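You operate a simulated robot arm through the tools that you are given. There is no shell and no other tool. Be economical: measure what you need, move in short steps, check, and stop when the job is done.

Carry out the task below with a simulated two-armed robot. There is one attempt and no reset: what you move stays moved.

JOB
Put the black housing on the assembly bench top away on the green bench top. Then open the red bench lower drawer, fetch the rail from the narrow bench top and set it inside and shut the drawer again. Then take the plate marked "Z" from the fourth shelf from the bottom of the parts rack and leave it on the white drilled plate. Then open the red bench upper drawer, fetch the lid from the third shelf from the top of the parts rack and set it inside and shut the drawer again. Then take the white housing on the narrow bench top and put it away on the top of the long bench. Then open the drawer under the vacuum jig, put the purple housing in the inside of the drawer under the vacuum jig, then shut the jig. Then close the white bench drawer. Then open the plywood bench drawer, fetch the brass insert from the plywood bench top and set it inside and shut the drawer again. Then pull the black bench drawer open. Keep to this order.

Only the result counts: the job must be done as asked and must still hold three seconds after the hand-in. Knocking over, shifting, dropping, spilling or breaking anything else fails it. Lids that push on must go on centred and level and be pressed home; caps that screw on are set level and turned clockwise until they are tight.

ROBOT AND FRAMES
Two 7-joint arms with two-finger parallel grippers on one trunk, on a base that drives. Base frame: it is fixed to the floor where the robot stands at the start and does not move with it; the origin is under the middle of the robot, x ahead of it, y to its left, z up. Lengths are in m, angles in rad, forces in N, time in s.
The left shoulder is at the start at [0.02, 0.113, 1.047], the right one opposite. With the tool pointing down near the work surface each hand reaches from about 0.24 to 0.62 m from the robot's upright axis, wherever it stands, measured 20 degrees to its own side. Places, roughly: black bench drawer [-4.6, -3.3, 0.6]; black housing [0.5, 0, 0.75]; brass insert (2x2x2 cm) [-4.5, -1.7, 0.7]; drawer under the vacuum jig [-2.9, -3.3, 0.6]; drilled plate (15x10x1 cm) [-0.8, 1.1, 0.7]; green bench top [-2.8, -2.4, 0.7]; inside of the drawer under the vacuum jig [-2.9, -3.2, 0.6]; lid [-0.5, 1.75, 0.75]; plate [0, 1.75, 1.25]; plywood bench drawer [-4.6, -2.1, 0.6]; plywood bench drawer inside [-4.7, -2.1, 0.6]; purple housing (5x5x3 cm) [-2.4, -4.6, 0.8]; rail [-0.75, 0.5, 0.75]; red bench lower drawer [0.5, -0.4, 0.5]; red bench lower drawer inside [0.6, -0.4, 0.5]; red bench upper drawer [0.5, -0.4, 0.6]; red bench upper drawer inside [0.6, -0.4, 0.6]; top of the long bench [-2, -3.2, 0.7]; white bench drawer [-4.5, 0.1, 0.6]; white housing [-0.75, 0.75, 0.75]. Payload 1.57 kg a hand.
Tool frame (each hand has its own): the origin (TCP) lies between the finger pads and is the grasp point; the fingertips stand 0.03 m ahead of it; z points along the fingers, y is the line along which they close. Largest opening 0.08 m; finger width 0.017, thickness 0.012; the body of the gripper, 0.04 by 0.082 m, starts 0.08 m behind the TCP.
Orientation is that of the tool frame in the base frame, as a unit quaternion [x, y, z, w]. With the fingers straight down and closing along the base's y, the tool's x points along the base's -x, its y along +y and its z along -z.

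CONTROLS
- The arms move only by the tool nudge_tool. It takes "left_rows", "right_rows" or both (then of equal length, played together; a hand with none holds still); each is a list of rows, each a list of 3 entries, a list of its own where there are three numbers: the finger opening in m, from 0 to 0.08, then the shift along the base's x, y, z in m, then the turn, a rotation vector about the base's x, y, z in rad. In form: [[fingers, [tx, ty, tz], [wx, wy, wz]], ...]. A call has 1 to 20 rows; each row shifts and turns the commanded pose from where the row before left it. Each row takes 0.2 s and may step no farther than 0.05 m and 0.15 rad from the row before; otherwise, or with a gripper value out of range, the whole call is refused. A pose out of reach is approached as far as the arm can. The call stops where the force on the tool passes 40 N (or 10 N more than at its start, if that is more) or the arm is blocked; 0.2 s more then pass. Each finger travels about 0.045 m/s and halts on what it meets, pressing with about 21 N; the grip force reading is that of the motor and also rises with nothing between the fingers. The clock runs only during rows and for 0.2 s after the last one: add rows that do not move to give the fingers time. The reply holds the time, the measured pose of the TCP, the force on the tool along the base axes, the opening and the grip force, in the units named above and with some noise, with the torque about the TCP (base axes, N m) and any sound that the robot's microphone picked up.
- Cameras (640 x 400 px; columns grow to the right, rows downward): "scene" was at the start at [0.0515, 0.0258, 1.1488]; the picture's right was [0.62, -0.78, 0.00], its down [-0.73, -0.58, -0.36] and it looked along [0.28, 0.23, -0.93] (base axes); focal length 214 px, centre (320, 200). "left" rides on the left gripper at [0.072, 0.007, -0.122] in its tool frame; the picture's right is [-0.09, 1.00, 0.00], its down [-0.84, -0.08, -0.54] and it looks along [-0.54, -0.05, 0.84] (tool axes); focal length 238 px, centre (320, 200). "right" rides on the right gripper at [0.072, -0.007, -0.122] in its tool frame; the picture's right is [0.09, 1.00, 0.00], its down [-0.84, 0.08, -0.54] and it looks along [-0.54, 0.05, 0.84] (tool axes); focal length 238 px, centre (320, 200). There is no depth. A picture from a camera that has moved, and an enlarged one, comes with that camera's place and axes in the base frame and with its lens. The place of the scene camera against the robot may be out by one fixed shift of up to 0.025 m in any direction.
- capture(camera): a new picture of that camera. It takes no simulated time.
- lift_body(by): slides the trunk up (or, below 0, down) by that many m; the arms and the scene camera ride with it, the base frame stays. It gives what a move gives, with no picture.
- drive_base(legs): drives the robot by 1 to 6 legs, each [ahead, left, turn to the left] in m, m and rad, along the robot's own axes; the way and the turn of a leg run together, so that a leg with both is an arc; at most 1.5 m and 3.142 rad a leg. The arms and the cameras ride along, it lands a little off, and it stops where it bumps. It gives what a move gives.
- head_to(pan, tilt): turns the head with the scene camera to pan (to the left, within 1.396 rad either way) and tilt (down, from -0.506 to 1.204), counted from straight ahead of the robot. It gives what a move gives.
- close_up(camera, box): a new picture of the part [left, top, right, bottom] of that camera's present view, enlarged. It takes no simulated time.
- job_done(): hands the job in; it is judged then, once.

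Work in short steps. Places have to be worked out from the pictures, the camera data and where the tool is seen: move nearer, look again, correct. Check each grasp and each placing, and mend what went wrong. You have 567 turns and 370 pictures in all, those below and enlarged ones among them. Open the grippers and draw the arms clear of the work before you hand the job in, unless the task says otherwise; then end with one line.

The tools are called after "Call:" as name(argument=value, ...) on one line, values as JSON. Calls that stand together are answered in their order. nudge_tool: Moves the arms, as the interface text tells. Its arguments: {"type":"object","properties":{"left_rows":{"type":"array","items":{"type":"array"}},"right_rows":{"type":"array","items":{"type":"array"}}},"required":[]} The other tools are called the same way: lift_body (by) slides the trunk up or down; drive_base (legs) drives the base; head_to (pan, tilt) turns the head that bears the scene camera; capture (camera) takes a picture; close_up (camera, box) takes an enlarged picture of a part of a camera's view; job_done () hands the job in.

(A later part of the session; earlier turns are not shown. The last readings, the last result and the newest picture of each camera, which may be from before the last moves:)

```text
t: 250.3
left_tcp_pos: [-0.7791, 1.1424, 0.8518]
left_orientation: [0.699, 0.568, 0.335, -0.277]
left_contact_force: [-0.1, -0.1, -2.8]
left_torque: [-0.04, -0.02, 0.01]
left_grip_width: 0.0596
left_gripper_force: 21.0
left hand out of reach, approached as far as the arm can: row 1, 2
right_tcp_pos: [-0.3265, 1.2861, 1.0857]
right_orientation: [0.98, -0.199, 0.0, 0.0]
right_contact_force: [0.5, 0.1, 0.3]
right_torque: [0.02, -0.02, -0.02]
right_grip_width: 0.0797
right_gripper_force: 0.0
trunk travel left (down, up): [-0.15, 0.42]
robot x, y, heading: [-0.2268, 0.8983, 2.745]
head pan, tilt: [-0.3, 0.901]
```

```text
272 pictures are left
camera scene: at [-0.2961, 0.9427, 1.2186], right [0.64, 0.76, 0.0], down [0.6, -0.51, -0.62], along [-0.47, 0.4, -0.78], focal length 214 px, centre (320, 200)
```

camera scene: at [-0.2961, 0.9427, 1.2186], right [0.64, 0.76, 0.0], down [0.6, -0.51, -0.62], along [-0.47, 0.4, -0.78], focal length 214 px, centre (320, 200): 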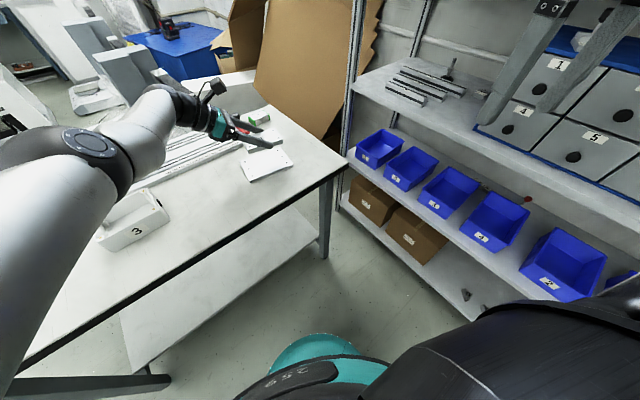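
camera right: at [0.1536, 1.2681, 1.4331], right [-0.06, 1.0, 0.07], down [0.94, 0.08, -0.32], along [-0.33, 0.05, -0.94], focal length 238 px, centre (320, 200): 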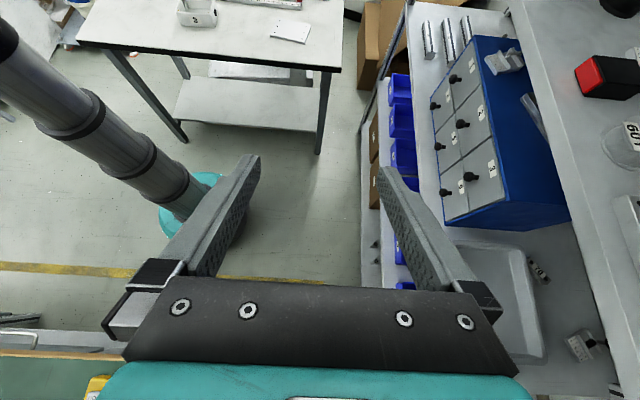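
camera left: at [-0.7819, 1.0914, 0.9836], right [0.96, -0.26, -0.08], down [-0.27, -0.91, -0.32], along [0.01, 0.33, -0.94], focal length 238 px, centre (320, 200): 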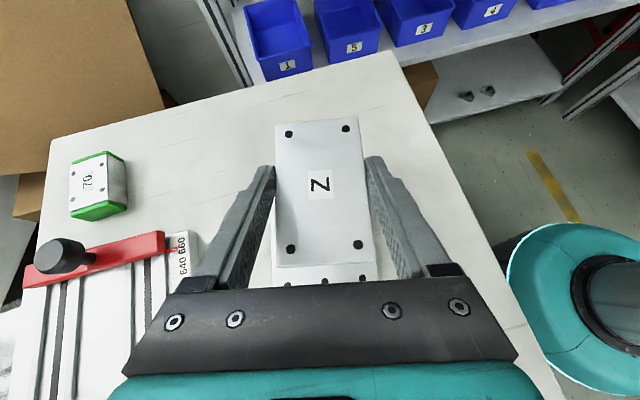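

Through the camera the drilled plate's near hole row shows below plate Z, well aligned; the needed shift is about (-0.006, +0.01). I'll descend with that correction.

Call:
nudge_tool(left_rows=[[0.04, [-0.005, 0.005, -0.025], [0, 0, 0]], [0.04, [-0.005, 0.005, -0.025], [0, 0, 0]], [0.04, [0, 0, 0], [0, 0, 0]]])

Call:
capture(camera="left")

Call:
close_up(camera="scene", box=[160, 80, 320, 200])

```text
t: 251.1
left_tcp_pos: [-0.7694, 1.1421, 0.811]
left_orientation: [0.699, 0.568, 0.335, -0.276]
left_contact_force: [0.1, -0.1, -2.3]
left_torque: [-0.05, -0.04, 0.01]
left_grip_width: 0.0597
left_gripper_force: 21.3
left hand out of reach, approached as far as the arm can: row 1, 2
right_tcp_pos: [-0.3268, 1.2855, 1.086]
right_orientation: [0.98, -0.198, 0.0, 0.0]
right_contact_force: [-0.2, 0.2, -1.2]
right_torque: [0.01, -0.02, -0.01]
right_grip_width: 0.0799
right_gripper_force: 0.0
trunk travel left (down, up): [-0.15, 0.42]
robot x, y, heading: [-0.2281, 0.8976, 2.74]
head pan, tilt: [-0.3, 0.901]
```

```text
271 pictures are left
camera left: at [-0.7717, 1.0898, 0.9426], right [0.96, -0.26, -0.08], down [-0.27, -0.91, -0.32], along [0.01, 0.33, -0.95], focal length 238 px, centre (320, 200)
```

left: 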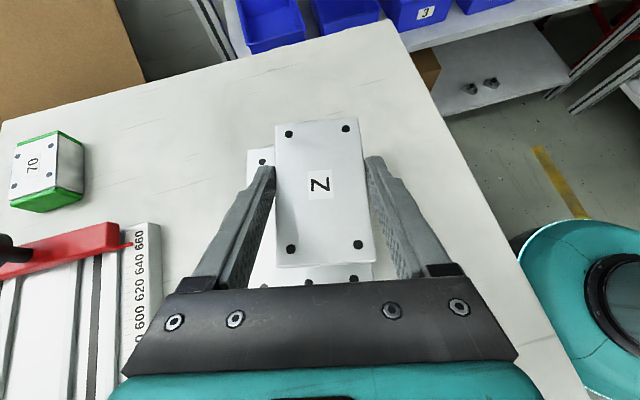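

```text
3.33 times, centred on (240, 140) of scene
camera zoom: at [-0.2961, 0.9429, 1.2186], right [0.64, 0.76, 0.0], down [0.6, -0.51, -0.62], along [-0.47, 0.4, -0.78], focal length 715 px, centre (587, 400)
```

zoom: 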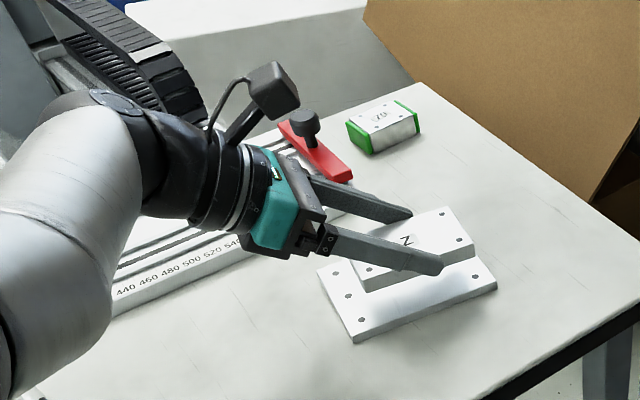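

The arm is at its limit and drifts inward as it descends. I'll move the base forward 3 cm so the plate is centred and the arm has slack.

Call:
drive_base(legs=[[0.035, -0.006, 0]])

Call:
nudge_tool(left_rows=[[0.04, [0, 0, -0.01], [0, 0, 0]], [0.04, [0, 0, -0.01], [0, 0, 0]], [0.04, [0, 0, 0], [0, 0, 0]]])

Call:
capture(camera="left")

```text
t: 251.9
left_tcp_pos: [-0.799, 1.1598, 0.8113]
left_orientation: [0.699, 0.568, 0.336, -0.275]
left_contact_force: [-0.9, -0.3, -2.6]
left_torque: [-0.06, 0.04, 0.0]
left_grip_width: 0.0598
left_gripper_force: 20.5
right_tcp_pos: [-0.3564, 1.3049, 1.0858]
right_orientation: [0.98, -0.199, 0.0, 0.0]
right_contact_force: [-0.7, -0.7, 0.6]
right_torque: [-0.01, 0.02, -0.01]
right_grip_width: 0.08
right_gripper_force: 0.0
trunk travel left (down, up): [-0.15, 0.42]
robot x, y, heading: [-0.2602, 0.9185, 2.74]
head pan, tilt: [-0.3, 0.901]
```

```text
t: 252.7
left_tcp_pos: [-0.7927, 1.1581, 0.7938]
left_orientation: [0.698, 0.569, 0.335, -0.276]
left_contact_force: [-0.3, 0.6, -2.8]
left_torque: [-0.06, -0.04, -0.02]
left_grip_width: 0.0596
left_gripper_force: 20.4
left hand out of reach, approached as far as the arm can: row 1
right_tcp_pos: [-0.3563, 1.3049, 1.086]
right_orientation: [0.98, -0.198, 0.0, 0.001]
right_contact_force: [0.1, -0.4, 0.0]
right_torque: [-0.01, -0.02, 0.04]
right_grip_width: 0.0798
right_gripper_force: 0.1
trunk travel left (down, up): [-0.15, 0.42]
robot x, y, heading: [-0.2543, 0.9168, 2.738]
head pan, tilt: [-0.3, 0.901]
```

```text
269 pictures are left
camera left: at [-0.7965, 1.1064, 0.9245], right [0.96, -0.25, -0.08], down [-0.27, -0.91, -0.32], along [0.01, 0.33, -0.95], focal length 238 px, centre (320, 200)
```

left: 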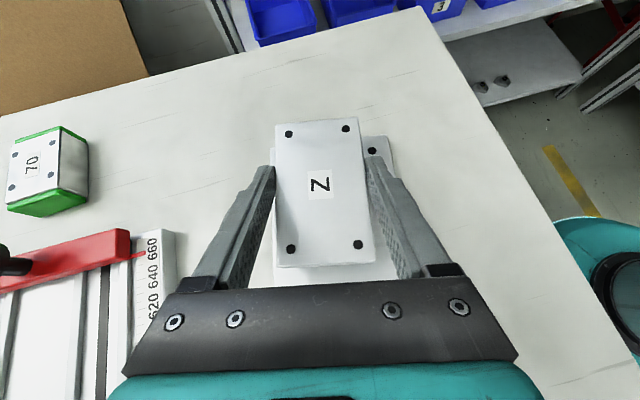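

Plate Z now sits within ~1 cm of centre over the drilled plate (margins are 2 cm). I'll lower in small steps to contact.

Call:
nudge_tool(left_rows=[[0.04, [0.002, -0.003, -0.008], [0, 0, 0]], [0.04, [0, -0.003, -0.006], [0, 0, 0]], [0.04, [0, 0, 0], [0, 0, 0]]])

Call:
nudge_tool(left_rows=[[0.04, [0, 0, -0.004], [0, 0, 0]], [0.04, [0, 0, -0.003], [0, 0, 0]], [0.04, [0, 0, 0], [0, 0, 0]]])

```text
t: 253.5
left_tcp_pos: [-0.7906, 1.1506, 0.7793]
left_orientation: [0.698, 0.569, 0.335, -0.276]
left_contact_force: [0.7, 0.1, -2.7]
left_torque: [-0.04, -0.01, 0.0]
left_grip_width: 0.06
left_gripper_force: 20.6
left hand out of reach, approached as far as the arm can: row 2
right_tcp_pos: [-0.3556, 1.3052, 1.0867]
right_orientation: [0.98, -0.198, 0.001, -0.001]
right_contact_force: [-0.1, 0.3, 0.2]
right_torque: [0.03, -0.02, -0.02]
right_grip_width: 0.0799
right_gripper_force: 0.0
trunk travel left (down, up): [-0.15, 0.42]
robot x, y, heading: [-0.2579, 0.9195, 2.739]
head pan, tilt: [-0.3, 0.901]
```

```text
t: 254.3
left_tcp_pos: [-0.7897, 1.1492, 0.7766]
left_orientation: [0.697, 0.569, 0.335, -0.28]
left_contact_force: [-3.9, 1.9, 8.5]
left_torque: [-0.36, -0.19, -0.08]
left_grip_width: 0.0597
left_gripper_force: 20.5
left hand out of reach, approached as far as the arm can: row 2
right_tcp_pos: [-0.355, 1.3042, 1.0856]
right_orientation: [0.98, -0.198, 0.001, -0.001]
right_contact_force: [0.0, 0.1, 0.4]
right_torque: [-0.02, 0.02, 0.0]
right_grip_width: 0.0801
right_gripper_force: 0.1
trunk travel left (down, up): [-0.15, 0.42]
robot x, y, heading: [-0.256, 0.9189, 2.745]
head pan, tilt: [-0.3, 0.901]
```

Contact (8.5 N). I'll open the fingers and lift straight up.

Call:
nudge_tool(left_rows=[[0.08, [0, 0, 0], [0, 0, 0]], [0.08, [0, 0, 0], [0, 0, 0]], [0.08, [0, 0, 0], [0, 0, 0]], [0.08, [0, 0, 0.02], [0, 0, 0]], [0.08, [0, 0, 0.03], [0, 0, 0]], [0.08, [0, 0, 0.04], [0, 0, 0]], [0.08, [0, 0, 0.04], [0, 0, 0]]])

Call:
capture(camera="left")

Call:
close_up(camera="scene", box=[160, 80, 320, 200])

```text
t: 255.9
left_tcp_pos: [-0.8149, 1.1611, 0.8975]
left_orientation: [0.698, 0.569, 0.335, -0.276]
left_contact_force: [-0.1, -0.3, 0.5]
left_torque: [-0.01, -0.01, 0.0]
left_grip_width: 0.0801
left_gripper_force: 0.2
left hand out of reach, approached as far as the arm can: row 4, 5, 6, 7
right_tcp_pos: [-0.3566, 1.305, 1.0859]
right_orientation: [0.98, -0.198, 0.0, 0.0]
right_contact_force: [-0.2, -0.5, -0.1]
right_torque: [-0.03, -0.03, 0.0]
right_grip_width: 0.08
right_gripper_force: 0.1
trunk travel left (down, up): [-0.15, 0.42]
robot x, y, heading: [-0.2554, 0.9207, 2.736]
head pan, tilt: [-0.3, 0.901]
```

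```text
268 pictures are left
camera left: at [-0.8178, 1.1104, 1.0298], right [0.96, -0.26, -0.08], down [-0.27, -0.91, -0.32], along [0.01, 0.33, -0.95], focal length 238 px, centre (320, 200)
```

left: 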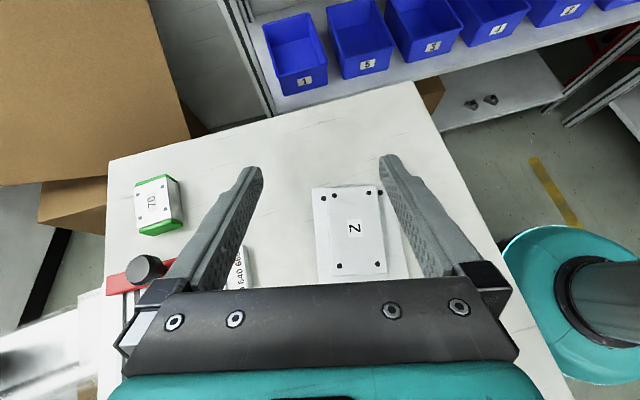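

```text
3.33 times, centred on (240, 140) of scene
camera zoom: at [-0.3255, 0.9617, 1.2186], right [0.64, 0.76, 0.0], down [0.6, -0.51, -0.62], along [-0.47, 0.4, -0.78], focal length 715 px, centre (587, 400)
```

zoom: 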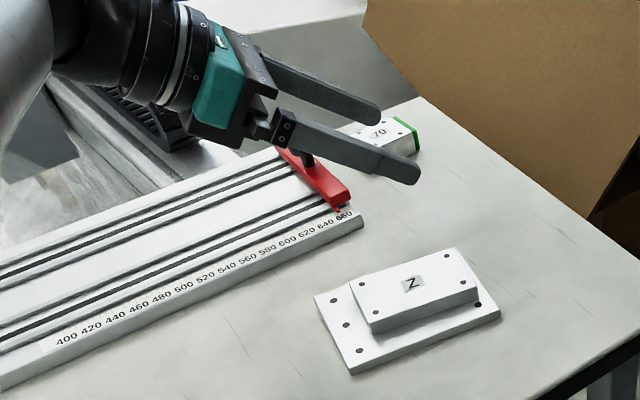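

Plate Z rests on the drilled plate. Now I'll undo the left hand's roll, raising it.

Call:
nudge_tool(left_rows=[[0.08, [0.01, 0, 0.02], [-0.1257, 0.0265, 0]], [0.08, [0.01, 0, 0.02], [-0.1257, 0.0265, 0]], [0.08, [0.01, 0, 0.02], [-0.1257, 0.0265, 0]], [0.08, [0.01, 0, 0.02], [-0.1257, 0.0265, 0]], [0.08, [0.01, 0, 0.01], [-0.1257, 0.0265, 0]], [0.08, [0.01, 0, 0.01], [-0.1257, 0.0265, 0]], [0.08, [0.01, 0, 0.01], [-0.1257, 0.0265, 0]], [0.08, [0.03, -0.01, 0.01], [0, 0, 0]], [0.08, [0.03, -0.01, 0.01], [0, 0, 0]], [0.08, [0.03, -0.01, 0], [0, 0, 0]], [0.08, [0.03, -0.01, 0], [0, 0, 0]]])

Call:
head_to(pan=-1.2, tilt=0.4)

Call:
capture(camera="scene")

```text
t: 258.3
left_tcp_pos: [-0.7179, 1.1588, 1.0178]
left_orientation: [0.776, 0.63, -0.003, -0.003]
left_contact_force: [-0.4, 0.7, -0.3]
left_torque: [-0.01, -0.01, 0.01]
left_grip_width: 0.08
left_gripper_force: 0.0
left hand out of reach, approached as far as the arm can: row 1, 5, 6, 7, 8, 9, 10, 11
right_tcp_pos: [-0.356, 1.3051, 1.0866]
right_orientation: [0.98, -0.199, 0.001, 0.001]
right_contact_force: [-0.3, 1.2, 0.6]
right_torque: [-0.01, 0.01, -0.02]
right_grip_width: 0.08
right_gripper_force: 0.0
trunk travel left (down, up): [-0.15, 0.42]
robot x, y, heading: [-0.2539, 0.9217, 2.744]
head pan, tilt: [-0.3, 0.901]
```

```text
t: 259.5
left_tcp_pos: [-0.7182, 1.1586, 1.0178]
left_orientation: [0.777, 0.63, -0.003, -0.003]
left_contact_force: [0.1, 0.3, -0.1]
left_torque: [0.0, -0.02, 0.01]
left_grip_width: 0.0801
left_gripper_force: 0.0
right_tcp_pos: [-0.3561, 1.3038, 1.0861]
right_orientation: [0.98, -0.198, 0.0, 0.0]
right_contact_force: [-0.3, 0.5, -0.5]
right_torque: [0.0, 0.01, 0.0]
right_grip_width: 0.0797
right_gripper_force: 0.1
trunk travel left (down, up): [-0.15, 0.42]
robot x, y, heading: [-0.2571, 0.9196, 2.74]
head pan, tilt: [-1.201, 0.4]
```

```text
266 pictures are left
camera scene: at [-0.2652, 1.0057, 1.2616], right [1.0, -0.03, 0.0], down [-0.01, -0.39, -0.92], along [0.03, 0.92, -0.39], focal length 214 px, centre (320, 200)
```

scene: 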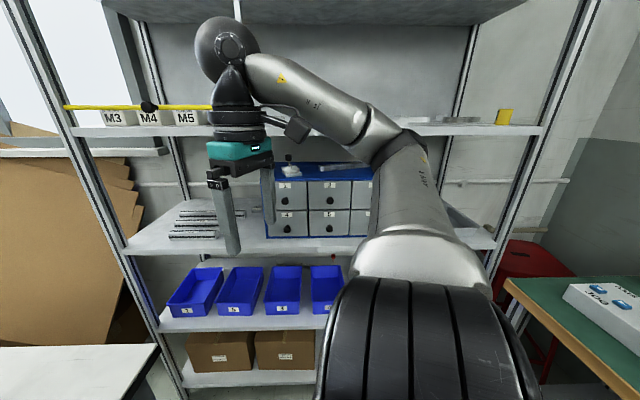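

The rack's third shelf from the top (z≈0.88) is seen; the lid appears near (-0.49, 1.77). First the upper drawer: I'll drive back and turn to face the red bench, aiming to use the right arm.

Call:
drive_base(legs=[[-0.2, 0, 0], [0, 0, -1.37], [0, 0, -1.37], [-0.1, -0.9, 0]])

Call:
lift_body(by=-0.05)

Call:
head_to(pan=0.0, tilt=0.9)

Call:
capture(camera="scene")

```text
t: 272.1
left_tcp_pos: [0.3572, -0.0821, 1.0162]
left_orientation: [0.776, -0.63, 0.001, -0.003]
left_contact_force: [-0.5, 0.6, -0.3]
left_torque: [0.0, -0.02, -0.02]
left_grip_width: 0.0802
left_gripper_force: 0.1
right_tcp_pos: [0.0856, -0.3598, 1.086]
right_orientation: [-0.008, 1.0, 0.001, 0.0]
right_contact_force: [0.1, -0.2, -0.1]
right_torque: [-0.02, -0.03, -0.05]
right_grip_width: 0.08
right_gripper_force: 0.1
trunk travel left (down, up): [-0.15, 0.42]
robot x, y, heading: [-0.1636, -0.0501, 0.014]
head pan, tilt: [-1.201, 0.4]
```

```text
t: 273.1
left_tcp_pos: [0.3593, -0.0812, 0.967]
left_orientation: [0.776, -0.63, 0.003, -0.003]
left_contact_force: [-0.5, -0.3, -0.1]
left_torque: [0.0, -0.01, 0.03]
left_grip_width: 0.0802
left_gripper_force: 0.1
right_tcp_pos: [0.0853, -0.3613, 1.0359]
right_orientation: [-0.009, 1.0, 0.0, 0.0]
right_contact_force: [0.9, 0.1, 0.5]
right_torque: [-0.03, 0.01, -0.01]
right_grip_width: 0.0801
right_gripper_force: 0.0
trunk travel left (down, up): [-0.1, 0.47]
robot x, y, heading: [-0.1612, -0.0433, 0.016]
head pan, tilt: [-1.201, 0.4]
```

```text
t: 274.5
left_tcp_pos: [0.3593, -0.0803, 0.9667]
left_orientation: [0.776, -0.631, 0.003, -0.003]
left_contact_force: [0.1, 0.2, -0.5]
left_torque: [-0.01, 0.03, -0.05]
left_grip_width: 0.08
left_gripper_force: 0.0
right_tcp_pos: [0.0862, -0.3614, 1.0354]
right_orientation: [-0.008, 1.0, -0.001, 0.0]
right_contact_force: [-0.1, 1.0, -0.2]
right_torque: [-0.02, 0.02, -0.01]
right_grip_width: 0.08
right_gripper_force: 0.2
trunk travel left (down, up): [-0.1, 0.47]
robot x, y, heading: [-0.161, -0.0466, 0.016]
head pan, tilt: [0.0, 0.901]
```

```text
265 pictures are left
camera scene: at [-0.0778, -0.0551, 1.1686], right [0.02, -1.0, 0.0], down [-0.78, -0.01, -0.62], along [0.62, 0.01, -0.78], focal length 214 px, centre (320, 200)
```

scene: 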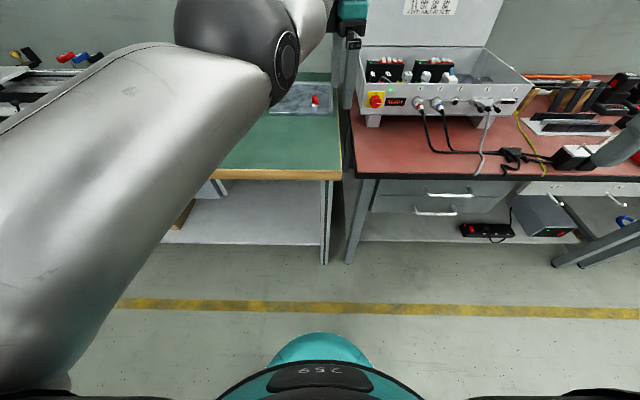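

The left hand is still yawed ~100° and stretched. I'll unwind its yaw and bring it back to its rest place beside the robot.

Call:
nudge_tool(left_rows=[[0.08, [0, 0.01, 0.01], [0, 0, -0.137]], [0.08, [0, 0.01, 0.01], [0, 0, -0.137]], [0.08, [0, 0.01, 0.01], [0, 0, -0.137]], [0.08, [0, 0.01, 0.01], [0, 0, -0.137]], [0.08, [-0.01, 0.01, 0.01], [0, 0, -0.137]], [0.08, [-0.01, 0.01, 0.01], [0, 0, -0.137]], [0.08, [-0.01, 0.01, 0.01], [0, 0, -0.137]], [0.08, [-0.02, 0.01, 0], [0, 0, -0.137]], [0.08, [-0.02, 0.01, 0], [0, 0, -0.137]], [0.08, [-0.02, 0.01, 0], [0, 0, -0.137]], [0.08, [-0.02, 0.01, 0], [0, 0, -0.137]], [0.08, [-0.02, 0.01, 0], [0, 0, -0.137]], [0.08, [-0.02, 0.01, 0], [0, 0, -0.137]], [0.08, [-0.03, 0.02, 0], [0, 0, 0]], [0.08, [-0.03, 0.02, 0], [0, 0, 0]]])

Call:
capture(camera="scene")

```text
t: 277.7
left_tcp_pos: [0.1477, 0.0898, 1.0344]
left_orientation: [0.001, 1.0, -0.003, 0.0]
left_contact_force: [-0.3, 0.2, -0.5]
left_torque: [-0.01, 0.01, 0.01]
left_grip_width: 0.0799
left_gripper_force: 0.2
right_tcp_pos: [0.0859, -0.3612, 1.0367]
right_orientation: [-0.009, 1.0, -0.001, 0.0]
right_contact_force: [-0.7, 0.3, -0.7]
right_torque: [-0.02, 0.02, 0.01]
right_grip_width: 0.08
right_gripper_force: 0.1
trunk travel left (down, up): [-0.1, 0.47]
robot x, y, heading: [-0.1636, -0.0492, 0.014]
head pan, tilt: [0.0, 0.901]
```

```text
264 pictures are left
camera scene: at [-0.078, -0.0548, 1.1687], right [0.02, -1.0, 0.0], down [-0.78, -0.01, -0.62], along [0.62, 0.01, -0.78], focal length 214 px, centre (320, 200)
```

scene: 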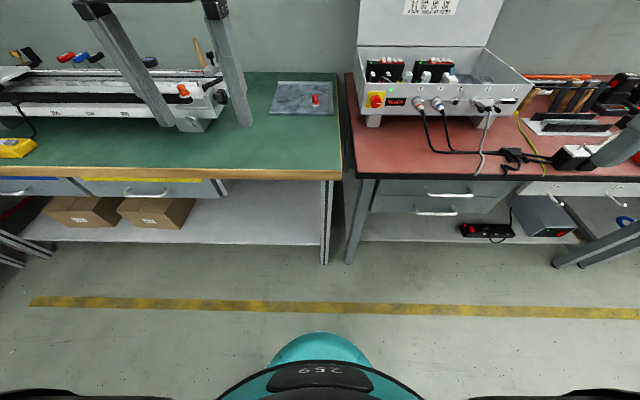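

Left arm is back at rest. Now I'll strafe to y≈-0.235 and yaw the right hand +90° for the handle grasp (mirror of before).

Call:
drive_base(legs=[[-0.03, -0.185, -0.014]])

Call:
nudge_tool(right_rows=[[0.08, [0.004, 0.013, 0], [0, 0, 0.143]], [0.08, [0.004, 0.013, 0], [0, 0, 0.143]], [0.08, [0.004, 0.013, 0], [0, 0, 0.143]], [0.08, [0.004, 0.013, 0], [0, 0, 0.143]], [0.08, [0.004, 0.013, 0], [0, 0, 0.143]], [0.08, [0.004, 0.013, 0], [0, 0, 0.143]], [0.08, [0.004, 0.013, 0], [0, 0, 0.143]], [0.08, [0.004, 0.013, 0], [0, 0, 0.143]], [0.08, [0.004, 0.013, 0], [0, 0, 0.143]], [0.08, [0.004, 0.013, 0], [0, 0, 0.143]], [0.08, [0.004, 0.013, 0], [0, 0, 0.143]]])

Call:
nudge_tool(right_rows=[[0.08, [0, 0, -0.03], [0, -0.143, 0]], [0.08, [0, 0, -0.03], [0, -0.143, 0]], [0.08, [0, 0, -0.03], [0, -0.143, 0]], [0.08, [0, 0, -0.03], [0, -0.143, 0]], [0.08, [0, 0, -0.03], [0, -0.143, 0]], [0.08, [0, 0, -0.03], [0, -0.143, 0]], [0.08, [0, 0, -0.03], [0, -0.143, 0]], [0.08, [0, 0, -0.03], [0, -0.143, 0]], [0.08, [0, 0, -0.03], [0, -0.143, 0]], [0.08, [0, 0, -0.03], [0, -0.143, 0]], [0.08, [0, 0, -0.03], [0, -0.143, 0]]])

Call:
capture(camera="right")

```text
t: 279.2
left_tcp_pos: [0.1223, -0.1008, 1.035]
left_orientation: [0.009, 1.0, -0.003, 0.0]
left_contact_force: [-0.8, -0.5, -0.5]
left_torque: [0.02, -0.01, 0.02]
left_grip_width: 0.0799
left_gripper_force: 0.1
right_tcp_pos: [0.0535, -0.5487, 1.0359]
right_orientation: [-0.001, 1.0, 0.0, 0.0]
right_contact_force: [-0.5, 0.4, 0.8]
right_torque: [0.01, 0.02, -0.04]
right_grip_width: 0.08
right_gripper_force: 0.1
trunk travel left (down, up): [-0.1, 0.47]
robot x, y, heading: [-0.1883, -0.2319, 0.002]
head pan, tilt: [0.0, 0.901]
```

```text
t: 281.6
left_tcp_pos: [0.1224, -0.1001, 1.0347]
left_orientation: [0.009, 1.0, -0.004, 0.0]
left_contact_force: [0.2, 0.1, 0.4]
left_torque: [0.0, 0.04, -0.02]
left_grip_width: 0.08
left_gripper_force: 0.0
right_tcp_pos: [0.0477, -0.3504, 1.0205]
right_orientation: [0.709, -0.706, 0.0, 0.0]
right_contact_force: [-0.9, 0.5, -0.5]
right_torque: [0.02, 0.01, -0.04]
right_grip_width: 0.0801
right_gripper_force: 0.0
right hand out of reach, approached as far as the arm can: row 8, 9, 10, 11
trunk travel left (down, up): [-0.1, 0.47]
robot x, y, heading: [-0.1841, -0.2305, 0.002]
head pan, tilt: [0.0, 0.901]
```

```text
t: 284.0
left_tcp_pos: [0.1228, -0.1003, 1.0352]
left_orientation: [0.007, 1.0, -0.004, -0.001]
left_contact_force: [-0.9, -0.1, 0.4]
left_torque: [-0.01, 0.03, -0.03]
left_grip_width: 0.08
left_gripper_force: 0.0
right_tcp_pos: [0.227, -0.1935, 0.8045]
right_orientation: [-0.501, 0.504, -0.501, 0.494]
right_contact_force: [-0.1, 0.5, -0.4]
right_torque: [0.01, -0.01, 0.02]
right_grip_width: 0.0802
right_gripper_force: 0.1
right hand out of reach, approached as far as the arm can: row 2, 3, 4, 5, 6, 7, 9, 10, 11
trunk travel left (down, up): [-0.1, 0.47]
robot x, y, heading: [-0.1917, -0.2323, -0.001]
head pan, tilt: [0.0, 0.901]
```

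```text
263 pictures are left
camera right: at [0.1049, -0.264, 0.812], right [-0.01, -0.1, -1.0], down [-0.53, 0.84, -0.08], along [0.85, 0.53, -0.06], focal length 238 px, centre (320, 200)
```

right: 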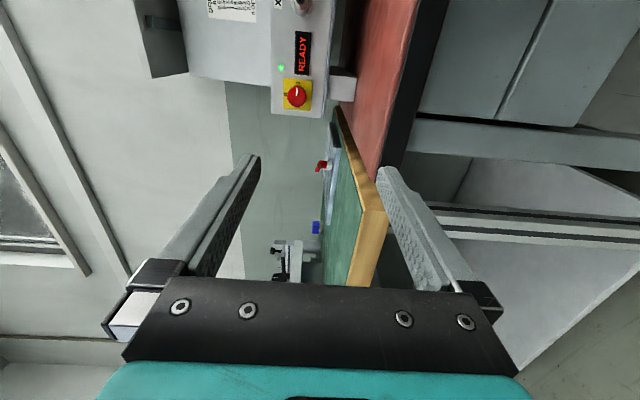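

Orientation achieved but the hand drifted left to y≈-0.19. I'll move it back to the handle's y and down to z≈0.66.

Call:
nudge_tool(right_rows=[[0.08, [0, -0.04, -0.02], [0, 0, 0]], [0.08, [0, -0.04, -0.025], [0, 0, 0]], [0.08, [0, -0.04, -0.025], [0, 0, 0]], [0.08, [0, -0.04, -0.025], [0, 0, 0]], [0.08, [0, -0.035, -0.025], [0, 0, 0]], [0.08, [0, -0.035, -0.025], [0, 0, 0]], [0.08, [0, 0, 0], [0, 0, 0]]])

Call:
capture(camera="right")

Call:
capture(camera="scene")

```text
t: 285.6
left_tcp_pos: [0.1217, -0.0989, 1.0355]
left_orientation: [0.008, 1.0, -0.003, 0.0]
left_contact_force: [1.2, -0.1, 0.6]
left_torque: [-0.03, 0.02, -0.01]
left_grip_width: 0.0797
left_gripper_force: 0.0
right_tcp_pos: [0.23, -0.2007, 0.817]
right_orientation: [0.5, -0.501, 0.501, -0.498]
right_contact_force: [0.2, 0.1, -0.5]
right_torque: [0.01, 0.0, 0.01]
right_grip_width: 0.0801
right_gripper_force: 0.0
right hand out of reach, approached as far as the arm can: row 1, 2, 3, 4, 5, 6
trunk travel left (down, up): [-0.1, 0.47]
robot x, y, heading: [-0.1886, -0.2287, 0.005]
head pan, tilt: [0.0, 0.901]
```

```text
262 pictures are left
camera right: at [0.1084, -0.2713, 0.8232], right [0.0, -0.1, -1.0], down [-0.54, 0.84, -0.08], along [0.84, 0.54, -0.05], focal length 238 px, centre (320, 200)
```

right: 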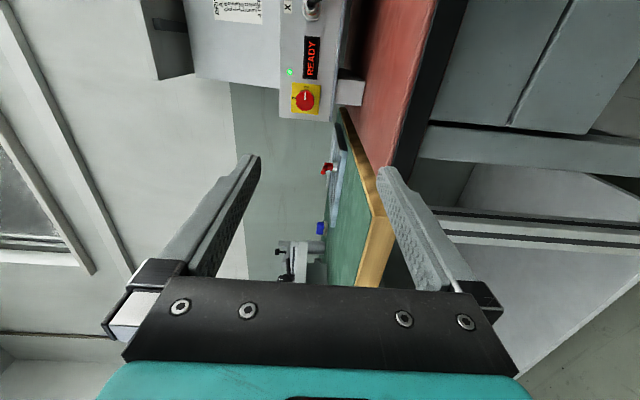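

```text
261 pictures are left
camera scene: at [-0.1057, -0.2403, 1.1686], right [0.0, -1.0, 0.0], down [-0.78, 0.0, -0.62], along [0.62, 0.0, -0.78], focal length 214 px, centre (320, 200)
```

scene: 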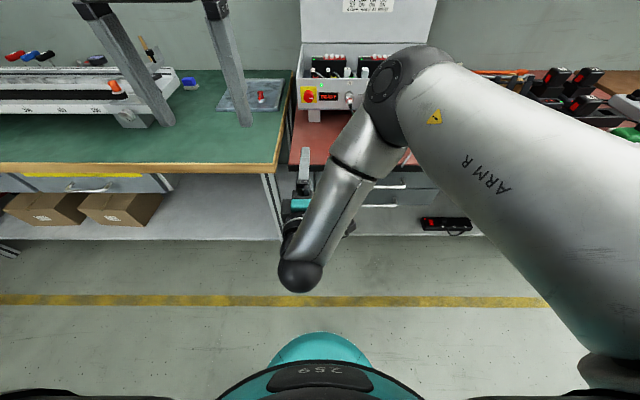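

The right arm folded into a bad posture (started too close in). I'll unwind it: pitch back up, then unyaw, moving outward.

Call:
nudge_tool(right_rows=[[0.08, [0, -0.01, 0.02], [0, 0.143, 0]], [0.08, [0, -0.01, 0.02], [0, 0.143, 0]], [0.08, [0, -0.01, 0.02], [0, 0.143, 0]], [0.08, [0, -0.01, 0.02], [0, 0.143, 0]], [0.08, [0, -0.01, 0.02], [0, 0.143, 0]], [0.08, [0, -0.01, 0.02], [0, 0.143, 0]], [0.08, [0, -0.01, 0.02], [0, 0.143, 0]], [0.08, [0, -0.01, 0.02], [0, 0.143, 0]], [0.08, [0, -0.01, 0.02], [0, 0.143, 0]], [0.08, [0, -0.01, 0.02], [0, 0.143, 0]], [0.08, [0, -0.01, 0.02], [0, 0.143, 0]]])

Call:
nudge_tool(right_rows=[[0.08, [0, -0.02, 0], [0, 0, -0.143]], [0.08, [0, -0.02, 0], [0, 0, -0.143]], [0.08, [0, -0.02, 0], [0, 0, -0.143]], [0.08, [0, -0.02, 0], [0, 0, -0.143]], [0.08, [0, -0.02, 0], [0, 0, -0.143]], [0.08, [0, -0.02, 0], [0, 0, -0.143]], [0.08, [0, -0.02, 0], [0, 0, -0.143]], [0.08, [0, -0.01, 0], [0, 0, -0.143]], [0.08, [0, -0.01, 0], [0, 0, -0.143]], [0.08, [0, 0, 0], [0, 0, -0.143]], [0.08, [0, 0, 0], [0, 0, -0.143]]])

Call:
capture(camera="scene")

```text
t: 288.0
left_tcp_pos: [0.1224, -0.1001, 1.0345]
left_orientation: [0.008, 1.0, -0.003, 0.0]
left_contact_force: [-0.2, 0.9, -0.9]
left_torque: [0.01, -0.02, 0.01]
left_grip_width: 0.08
left_gripper_force: 0.1
right_tcp_pos: [0.2314, -0.2673, 0.9494]
right_orientation: [0.674, -0.673, 0.216, -0.215]
right_contact_force: [0.3, -0.6, -0.1]
right_torque: [-0.01, -0.05, -0.02]
right_grip_width: 0.0803
right_gripper_force: 0.0
right hand out of reach, approached as far as the arm can: row 7, 8, 9, 10, 11
trunk travel left (down, up): [-0.1, 0.47]
robot x, y, heading: [-0.1877, -0.2352, 0.004]
head pan, tilt: [0.0, 0.901]
```

```text
t: 290.4
left_tcp_pos: [0.1218, -0.1, 1.0365]
left_orientation: [0.007, 1.0, -0.003, 0.0]
left_contact_force: [0.2, 0.5, 1.0]
left_torque: [0.0, 0.02, -0.01]
left_grip_width: 0.0797
left_gripper_force: 0.0
right_tcp_pos: [0.231, -0.4285, 0.9526]
right_orientation: [0.0, 0.952, -0.306, -0.002]
right_contact_force: [0.0, 0.3, 0.3]
right_torque: [0.0, 0.02, -0.02]
right_grip_width: 0.0799
right_gripper_force: 0.1
trunk travel left (down, up): [-0.1, 0.47]
robot x, y, heading: [-0.1895, -0.2318, -0.003]
head pan, tilt: [0.0, 0.901]
```

```text
260 pictures are left
camera scene: at [-0.1057, -0.2401, 1.1686], right [0.0, -1.0, 0.0], down [-0.78, 0.0, -0.62], along [0.62, 0.0, -0.78], focal length 214 px, centre (320, 200)
```

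scene: 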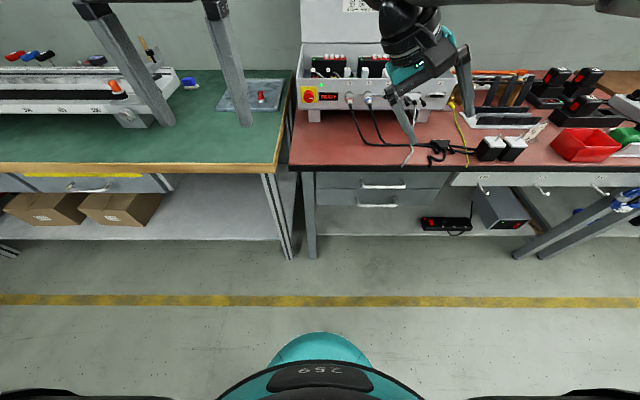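

I'll level the right hand (a +0.62 rotation about x) and move it outward to its rest position.

Call:
nudge_tool(right_rows=[[0.08, [-0.01, -0.02, 0.02], [0.124, 0, 0]], [0.08, [-0.01, -0.02, 0.02], [0.124, 0, 0]], [0.08, [-0.01, -0.02, 0.02], [0.124, 0, 0]], [0.08, [-0.01, -0.02, 0.02], [0.124, 0, 0]], [0.08, [-0.01, -0.02, 0.01], [0.124, 0, 0]], [0.08, [-0.02, -0.02, 0], [0, 0, 0]], [0.08, [-0.02, -0.02, 0], [0, 0, 0]], [0.08, [-0.02, 0, 0], [0, 0, 0]]])

Call:
capture(camera="scene")

```text
t: 292.2
left_tcp_pos: [0.1215, -0.1, 1.0341]
left_orientation: [0.007, 1.0, -0.004, 0.0]
left_contact_force: [-0.3, -0.4, -0.2]
left_torque: [-0.01, -0.01, -0.02]
left_grip_width: 0.0802
left_gripper_force: 0.1
right_tcp_pos: [0.1206, -0.5678, 1.0406]
right_orientation: [-0.002, 1.0, -0.001, -0.001]
right_contact_force: [0.1, -0.1, 0.5]
right_torque: [-0.01, 0.04, 0.01]
right_grip_width: 0.0802
right_gripper_force: 0.2
trunk travel left (down, up): [-0.1, 0.47]
robot x, y, heading: [-0.1888, -0.2307, 0.001]
head pan, tilt: [0.0, 0.901]
```

```text
259 pictures are left
camera scene: at [-0.1059, -0.2403, 1.1686], right [0.0, -1.0, 0.0], down [-0.78, 0.0, -0.62], along [0.62, 0.0, -0.78], focal length 214 px, centre (320, 200)
```

scene: 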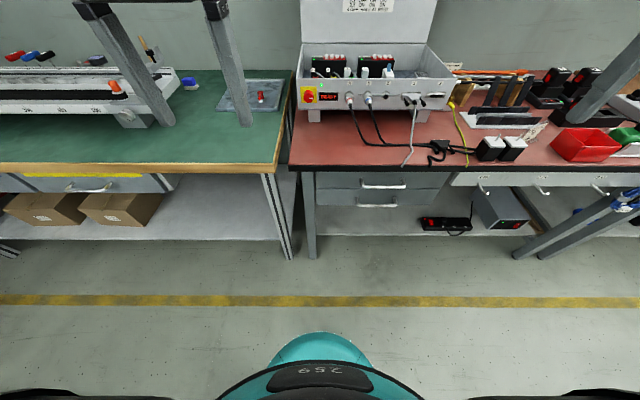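

Right hand is back at rest. I'll retry with it kept further out and ahead: yaw +90 first, then pitch while advancing.

Call:
drive_base(legs=[[-0.04, 0.055, 0]])

Call:
nudge_tool(right_rows=[[0.08, [0, 0.006, 0], [0, 0, 0.143]], [0.08, [0, 0.006, 0], [0, 0, 0.143]], [0.08, [0, 0.006, 0], [0, 0, 0.143]], [0.08, [0, 0.006, 0], [0, 0, 0.143]], [0.08, [0, 0.006, 0], [0, 0, 0.143]], [0.08, [0, 0.006, 0], [0, 0, 0.143]], [0.08, [0, 0.006, 0], [0, 0, 0.143]], [0.08, [0, 0.006, 0], [0, 0, 0.143]], [0.08, [0, 0.006, 0], [0, 0, 0.143]], [0.08, [0, 0.006, 0], [0, 0, 0.143]], [0.08, [0, 0.006, 0], [0, 0, 0.143]]])

Call:
nudge_tool(right_rows=[[0.08, [0.01, 0, -0.03], [0, -0.143, 0]], [0.08, [0.01, 0, -0.03], [0, -0.143, 0]], [0.08, [0.01, 0, -0.03], [0, -0.143, 0]], [0.08, [0.01, 0, -0.03], [0, -0.143, 0]], [0.08, [0.01, 0, -0.03], [0, -0.143, 0]], [0.08, [0.01, 0, -0.03], [0, -0.143, 0]]])

Call:
capture(camera="scene")

```text
t: 293.2
left_tcp_pos: [0.0831, -0.0448, 1.0349]
left_orientation: [0.009, 1.0, -0.003, 0.001]
left_contact_force: [0.2, -0.5, -0.3]
left_torque: [0.0, 0.0, -0.03]
left_grip_width: 0.08
left_gripper_force: 0.2
right_tcp_pos: [0.0821, -0.512, 1.0408]
right_orientation: [-0.001, 1.0, -0.001, 0.0]
right_contact_force: [-0.3, 1.1, 1.0]
right_torque: [-0.04, -0.05, 0.01]
right_grip_width: 0.0798
right_gripper_force: 0.1
trunk travel left (down, up): [-0.1, 0.47]
robot x, y, heading: [-0.2294, -0.175, 0.006]
head pan, tilt: [0.0, 0.901]
```

```text
t: 295.6
left_tcp_pos: [0.0828, -0.046, 1.0359]
left_orientation: [0.008, 1.0, -0.004, 0.0]
left_contact_force: [-0.3, -0.4, 0.3]
left_torque: [0.04, 0.03, 0.01]
left_grip_width: 0.08
left_gripper_force: 0.0
right_tcp_pos: [-0.0027, -0.3128, 1.0088]
right_orientation: [0.709, -0.705, 0.002, 0.0]
right_contact_force: [-0.5, -0.4, 0.5]
right_torque: [0.0, -0.01, 0.02]
right_grip_width: 0.0803
right_gripper_force: 0.1
right hand out of reach, approached as far as the arm can: row 5, 6, 7, 8, 9, 10, 11
trunk travel left (down, up): [-0.1, 0.47]
robot x, y, heading: [-0.2293, -0.1788, 0.003]
head pan, tilt: [0.0, 0.901]
```

```text
t: 297.0
left_tcp_pos: [0.0826, -0.0466, 1.0351]
left_orientation: [0.008, 1.0, -0.003, 0.0]
left_contact_force: [0.1, 0.1, -0.6]
left_torque: [-0.02, -0.02, 0.0]
left_grip_width: 0.0801
left_gripper_force: 0.1
right_tcp_pos: [0.1357, -0.2431, 0.8937]
right_orientation: [0.657, -0.655, 0.265, -0.262]
right_contact_force: [-0.2, 0.5, 0.1]
right_torque: [0.0, -0.01, 0.02]
right_grip_width: 0.0799
right_gripper_force: 0.0
right hand out of reach, approached as far as the arm can: row 2, 3, 4, 5, 6
trunk travel left (down, up): [-0.1, 0.47]
robot x, y, heading: [-0.2273, -0.1794, 0.001]
head pan, tilt: [0.0, 0.901]
```

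```text
258 pictures are left
camera scene: at [-0.1451, -0.1858, 1.1686], right [0.0, -1.0, 0.0], down [-0.78, 0.0, -0.62], along [0.62, 0.0, -0.78], focal length 214 px, centre (320, 200)
```

scene: 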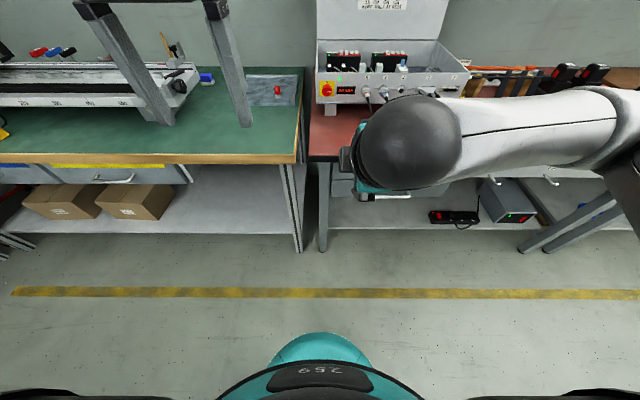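

Yaw +90 doesn't suit the right arm; earlier yaw -90 worked well for it. I'll undo the pitch and unwind to yaw -90 instead.

Call:
nudge_tool(right_rows=[[0.08, [0, 0, 0.02], [0, 0.127, 0]], [0.08, [0, 0, 0.02], [0, 0.127, 0]], [0.08, [0, 0, 0.02], [0, 0.127, 0]], [0.08, [0, 0, 0.02], [0, 0.127, 0]], [0.08, [0, 0, 0.02], [0, 0.127, 0]], [0.08, [0, 0, 0.02], [0, 0.127, 0]], [0.08, [0.01, -0.03, 0], [0, 0, -0.143]], [0.08, [0.01, -0.03, 0], [0, 0, -0.143]], [0.08, [0.01, -0.03, 0], [0, 0, -0.143]], [0.08, [0.01, -0.03, 0], [0, 0, -0.143]], [0.08, [0.01, -0.03, 0], [0, 0, -0.143]], [0.08, [0.01, -0.03, 0], [0, 0, -0.143]], [0.08, [0.01, -0.03, 0], [0, 0, -0.143]], [0.08, [0, -0.03, 0], [0, 0, -0.143]], [0.08, [0, 0, 0], [0, 0, -0.143]], [0.08, [0, 0, 0], [0, 0, -0.143]], [0.08, [0, 0, 0], [0, 0, -0.143]]])

Call:
capture(camera="scene")

```text
t: 300.6
left_tcp_pos: [0.0828, -0.0457, 1.0351]
left_orientation: [0.008, 1.0, -0.004, 0.0]
left_contact_force: [-0.5, -0.4, 0.2]
left_torque: [-0.02, -0.03, 0.0]
left_grip_width: 0.0802
left_gripper_force: 0.1
right_tcp_pos: [0.2062, -0.483, 0.9348]
right_orientation: [0.002, 0.968, -0.252, -0.001]
right_contact_force: [0.4, -0.3, -0.2]
right_torque: [-0.01, 0.03, -0.02]
right_grip_width: 0.08
right_gripper_force: 0.1
right hand out of reach, approached as far as the arm can: row 3, 4, 5, 6
trunk travel left (down, up): [-0.1, 0.47]
robot x, y, heading: [-0.2251, -0.177, -0.002]
head pan, tilt: [0.0, 0.901]
```

```text
257 pictures are left
camera scene: at [-0.145, -0.1858, 1.1686], right [0.0, -1.0, 0.0], down [-0.78, 0.0, -0.62], along [0.62, 0.0, -0.78], focal length 214 px, centre (320, 200)
```

scene: 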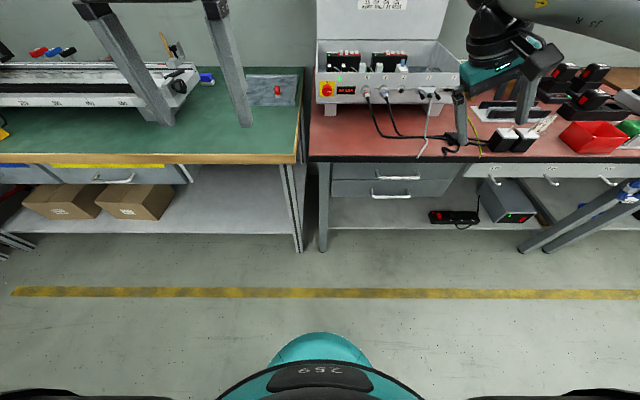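

Levelling (+0.51 about x) and yawing -90.

Call:
nudge_tool(right_rows=[[0.08, [0, 0, 0.02], [0.1275, 0, 0]], [0.08, [0, 0, 0.02], [0.1275, 0, 0]], [0.08, [-0.01, 0, 0.02], [0.1275, 0, 0]], [0.08, [-0.01, 0, 0.01], [0.1275, 0, 0]], [0.08, [-0.01, 0, 0], [0, 0, -0.143]], [0.08, [-0.01, 0, 0], [0, 0, -0.143]], [0.08, [-0.01, 0, 0], [0, 0, -0.143]], [0.08, [-0.01, 0, 0], [0, 0, -0.143]], [0.08, [-0.01, 0, 0], [0, 0, -0.143]], [0.08, [0, 0, 0], [0, 0, -0.143]], [0.08, [0, 0, 0], [0, 0, -0.143]], [0.08, [0, 0, 0], [0, 0, -0.143]], [0.08, [0, 0, 0], [0, 0, -0.143]], [0.08, [0, 0, 0], [0, 0, -0.143]], [0.08, [0, 0, 0], [0, 0, -0.143]]])

Call:
nudge_tool(right_rows=[[0.08, [0, 0, -0.02], [0, -0.143, 0]], [0.08, [0, 0, -0.02], [0, -0.143, 0]], [0.08, [0, 0, -0.02], [0, -0.143, 0]], [0.08, [0, 0, -0.02], [0, -0.143, 0]], [0.08, [0, 0, -0.02], [0, -0.143, 0]], [0.08, [0, 0, -0.02], [0, -0.143, 0]], [0.08, [0, 0, -0.02], [0, -0.143, 0]], [0.08, [0, 0, -0.02], [0, -0.143, 0]], [0.08, [0, 0, -0.02], [0, -0.143, 0]], [0.08, [0, 0, -0.02], [0, -0.143, 0]], [0.08, [0, 0, -0.02], [0, -0.143, 0]]])

Call:
capture(camera="scene")

Call:
capture(camera="right")

```text
t: 303.8
left_tcp_pos: [0.0827, -0.0459, 1.0348]
left_orientation: [0.007, 1.0, -0.003, 0.0]
left_contact_force: [0.9, 0.6, 0.9]
left_torque: [-0.02, 0.01, 0.02]
left_grip_width: 0.0802
left_gripper_force: 0.1
right_tcp_pos: [0.1373, -0.4822, 1.0035]
right_orientation: [0.707, 0.707, 0.002, 0.0]
right_contact_force: [-0.5, -0.7, 0.0]
right_torque: [0.02, 0.02, -0.01]
right_grip_width: 0.0801
right_gripper_force: 0.1
trunk travel left (down, up): [-0.1, 0.47]
robot x, y, heading: [-0.2293, -0.1752, 0.002]
head pan, tilt: [0.0, 0.901]
```

```text
t: 306.2
left_tcp_pos: [0.0818, -0.0455, 1.0346]
left_orientation: [0.007, 1.0, -0.004, 0.0]
left_contact_force: [0.1, -1.3, 0.0]
left_torque: [-0.03, 0.01, -0.02]
left_grip_width: 0.08
left_gripper_force: 0.0
right_tcp_pos: [0.1099, -0.5425, 0.8426]
right_orientation: [0.535, 0.53, 0.46, 0.471]
right_contact_force: [0.6, 0.2, -0.4]
right_torque: [0.01, -0.01, 0.0]
right_grip_width: 0.0799
right_gripper_force: 0.0
right hand out of reach, approached as far as the arm can: row 7, 8, 9, 10, 11
trunk travel left (down, up): [-0.1, 0.47]
robot x, y, heading: [-0.2256, -0.1776, -0.005]
head pan, tilt: [0.0, 0.901]
```

```text
256 pictures are left
camera scene: at [-0.1449, -0.1858, 1.1687], right [0.0, -1.0, 0.0], down [-0.78, 0.0, -0.62], along [0.62, 0.0, -0.78], focal length 214 px, centre (320, 200)
```

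scene: 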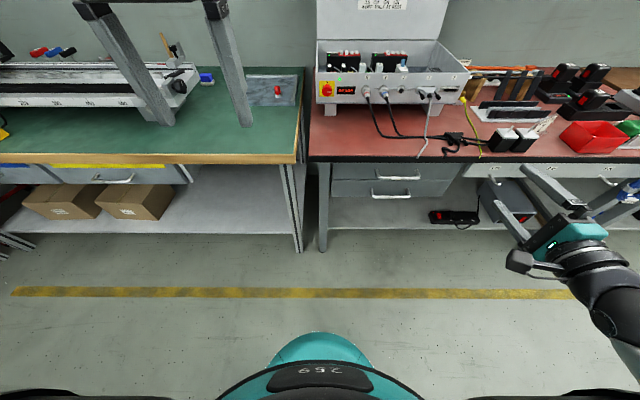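

```text
255 pictures are left
camera right: at [-0.0098, -0.4665, 0.8525], right [0.14, 0.1, 0.99], down [-0.54, -0.83, 0.16], along [0.83, -0.55, -0.06], focal length 238 px, centre (320, 200)
```

right: 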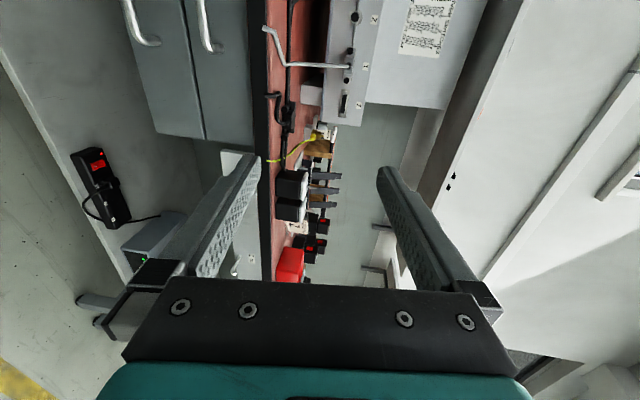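

The right arm now sits well. I'll bring the hand in front of the upper handle (z≈0.66, y≈-0.45, x≈0.22) and finish the pitch.

Call:
nudge_tool(right_rows=[[0.08, [0.02, 0.015, -0.035], [0, -0.03, 0]], [0.08, [0.02, 0.015, -0.035], [0, -0.03, 0]], [0.08, [0.02, 0.015, -0.035], [0, -0.03, 0]], [0.08, [0.02, 0.015, -0.035], [0, -0.03, 0]], [0.08, [0.02, 0.015, -0.035], [0, -0.02, 0]], [0.08, [0.01, 0.015, -0.005], [0, 0, 0]], [0.08, [0, 0, 0], [0, 0, 0]]])

Call:
capture(camera="right")

```text
t: 307.8
left_tcp_pos: [0.0833, -0.0447, 1.0356]
left_orientation: [0.007, 1.0, -0.003, 0.001]
left_contact_force: [-0.2, 0.6, -0.5]
left_torque: [-0.01, 0.05, 0.03]
left_grip_width: 0.08
left_gripper_force: 0.1
right_tcp_pos: [0.1373, -0.5934, 0.8409]
right_orientation: [0.502, 0.496, 0.495, 0.507]
right_contact_force: [0.1, 0.1, 0.3]
right_torque: [0.0, 0.02, 0.02]
right_grip_width: 0.0801
right_gripper_force: 0.1
right hand out of reach, approached as far as the arm can: row 1, 2, 3, 4, 5, 6
trunk travel left (down, up): [-0.1, 0.47]
robot x, y, heading: [-0.2298, -0.1771, -0.001]
head pan, tilt: [0.0, 0.901]
```

```text
254 pictures are left
camera right: at [0.0169, -0.5183, 0.8343], right [0.0, 0.1, 1.0], down [-0.56, -0.83, 0.08], along [0.83, -0.55, 0.06], focal length 238 px, centre (320, 200)
```

right: 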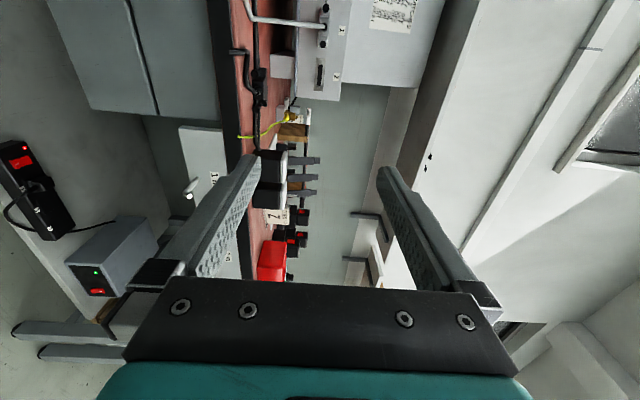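

Orientation is exact now. I'll try going straight down; the lateral offset can be made up with the base.

Call:
nudge_tool(right_rows=[[0.08, [0.01, 0, -0.04], [0, 0, 0]], [0.08, [0.01, 0, -0.04], [0, 0, 0]], [0.08, [0.01, 0, -0.04], [0, 0, 0]], [0.08, [0.01, 0, -0.04], [0, 0, 0]], [0.08, [0, 0, 0], [0, 0, 0]]])

```text
t: 309.0
left_tcp_pos: [0.0827, -0.0455, 1.0348]
left_orientation: [0.008, 1.0, -0.003, 0.0]
left_contact_force: [-0.1, -0.2, -0.1]
left_torque: [0.0, 0.01, 0.01]
left_grip_width: 0.0799
left_gripper_force: 0.0
right_tcp_pos: [0.1648, -0.6457, 0.8159]
right_orientation: [0.504, 0.497, 0.493, 0.506]
right_contact_force: [-0.4, -0.4, 0.3]
right_torque: [0.01, 0.01, 0.03]
right_grip_width: 0.08
right_gripper_force: 0.0
right hand out of reach, approached as far as the arm can: row 1, 2, 3, 4
trunk travel left (down, up): [-0.1, 0.47]
robot x, y, heading: [-0.2311, -0.1755, 0.0]
head pan, tilt: [0.0, 0.901]
```

The right arm cannot go low in this orientation. I'll unwind it to rest and use the left arm as with the lower drawer.

Call:
nudge_tool(right_rows=[[0.08, [-0.01, 0.01, 0.02], [0, 0.143, 0]], [0.08, [-0.01, 0.01, 0.02], [0, 0.143, 0]], [0.08, [-0.01, 0.01, 0.02], [0, 0.143, 0]], [0.08, [-0.01, 0.01, 0.02], [0, 0.143, 0]], [0.08, [0, 0.01, 0.02], [0, 0.143, 0]], [0.08, [0, 0.01, 0.02], [0, 0.143, 0]], [0.08, [0, 0.01, 0.02], [0, 0.143, 0]], [0.08, [0, 0.01, 0.02], [0, 0.143, 0]], [0.08, [0, 0.01, 0.02], [0, 0.143, 0]], [0.08, [0, 0.01, 0.02], [0, 0.143, 0]], [0.08, [0, 0.01, 0], [0, 0.143, 0]]])

Call:
nudge_tool(right_rows=[[0.08, [0, 0, 0], [0, 0, 0.143]], [0.08, [0, 0, 0], [0, 0, 0.143]], [0.08, [0, 0, 0], [0, 0, 0.143]], [0.08, [0, 0, 0], [0, 0, 0.143]], [0.08, [0, 0, 0], [0, 0, 0.143]], [0.08, [0, 0, 0], [0, 0, 0.143]], [0.08, [0, 0, 0], [0, 0, 0.143]], [0.08, [0, 0, 0], [0, 0, 0.143]], [0.08, [0, 0, 0], [0, 0, 0.143]], [0.08, [0, 0, 0], [0, 0, 0.143]], [0.08, [0, 0, 0], [0, 0, 0.143]]])

```text
t: 311.4
left_tcp_pos: [0.0834, -0.0446, 1.0348]
left_orientation: [0.007, 1.0, -0.004, 0.0]
left_contact_force: [0.3, -0.2, -0.3]
left_torque: [0.0, 0.01, 0.02]
left_grip_width: 0.0799
left_gripper_force: 0.1
right_tcp_pos: [0.1237, -0.5351, 1.0158]
right_orientation: [0.705, 0.709, -0.006, 0.007]
right_contact_force: [0.3, -0.3, 0.7]
right_torque: [0.01, -0.01, 0.0]
right_grip_width: 0.0801
right_gripper_force: 0.1
trunk travel left (down, up): [-0.1, 0.47]
robot x, y, heading: [-0.2295, -0.1793, 0.002]
head pan, tilt: [0.0, 0.901]
```

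```text
t: 313.8
left_tcp_pos: [0.0831, -0.0457, 1.0355]
left_orientation: [0.008, 1.0, -0.004, 0.0]
left_contact_force: [-0.2, 0.1, 0.1]
left_torque: [0.0, -0.03, 0.0]
left_grip_width: 0.0802
left_gripper_force: 0.1
right_tcp_pos: [0.1247, -0.5356, 1.0153]
right_orientation: [-0.005, 1.0, 0.001, 0.01]
right_contact_force: [-0.1, 0.4, -0.6]
right_torque: [-0.01, 0.01, 0.02]
right_grip_width: 0.0801
right_gripper_force: 0.1
trunk travel left (down, up): [-0.1, 0.47]
robot x, y, heading: [-0.232, -0.1769, 0.004]
head pan, tilt: [0.0, 0.901]
```

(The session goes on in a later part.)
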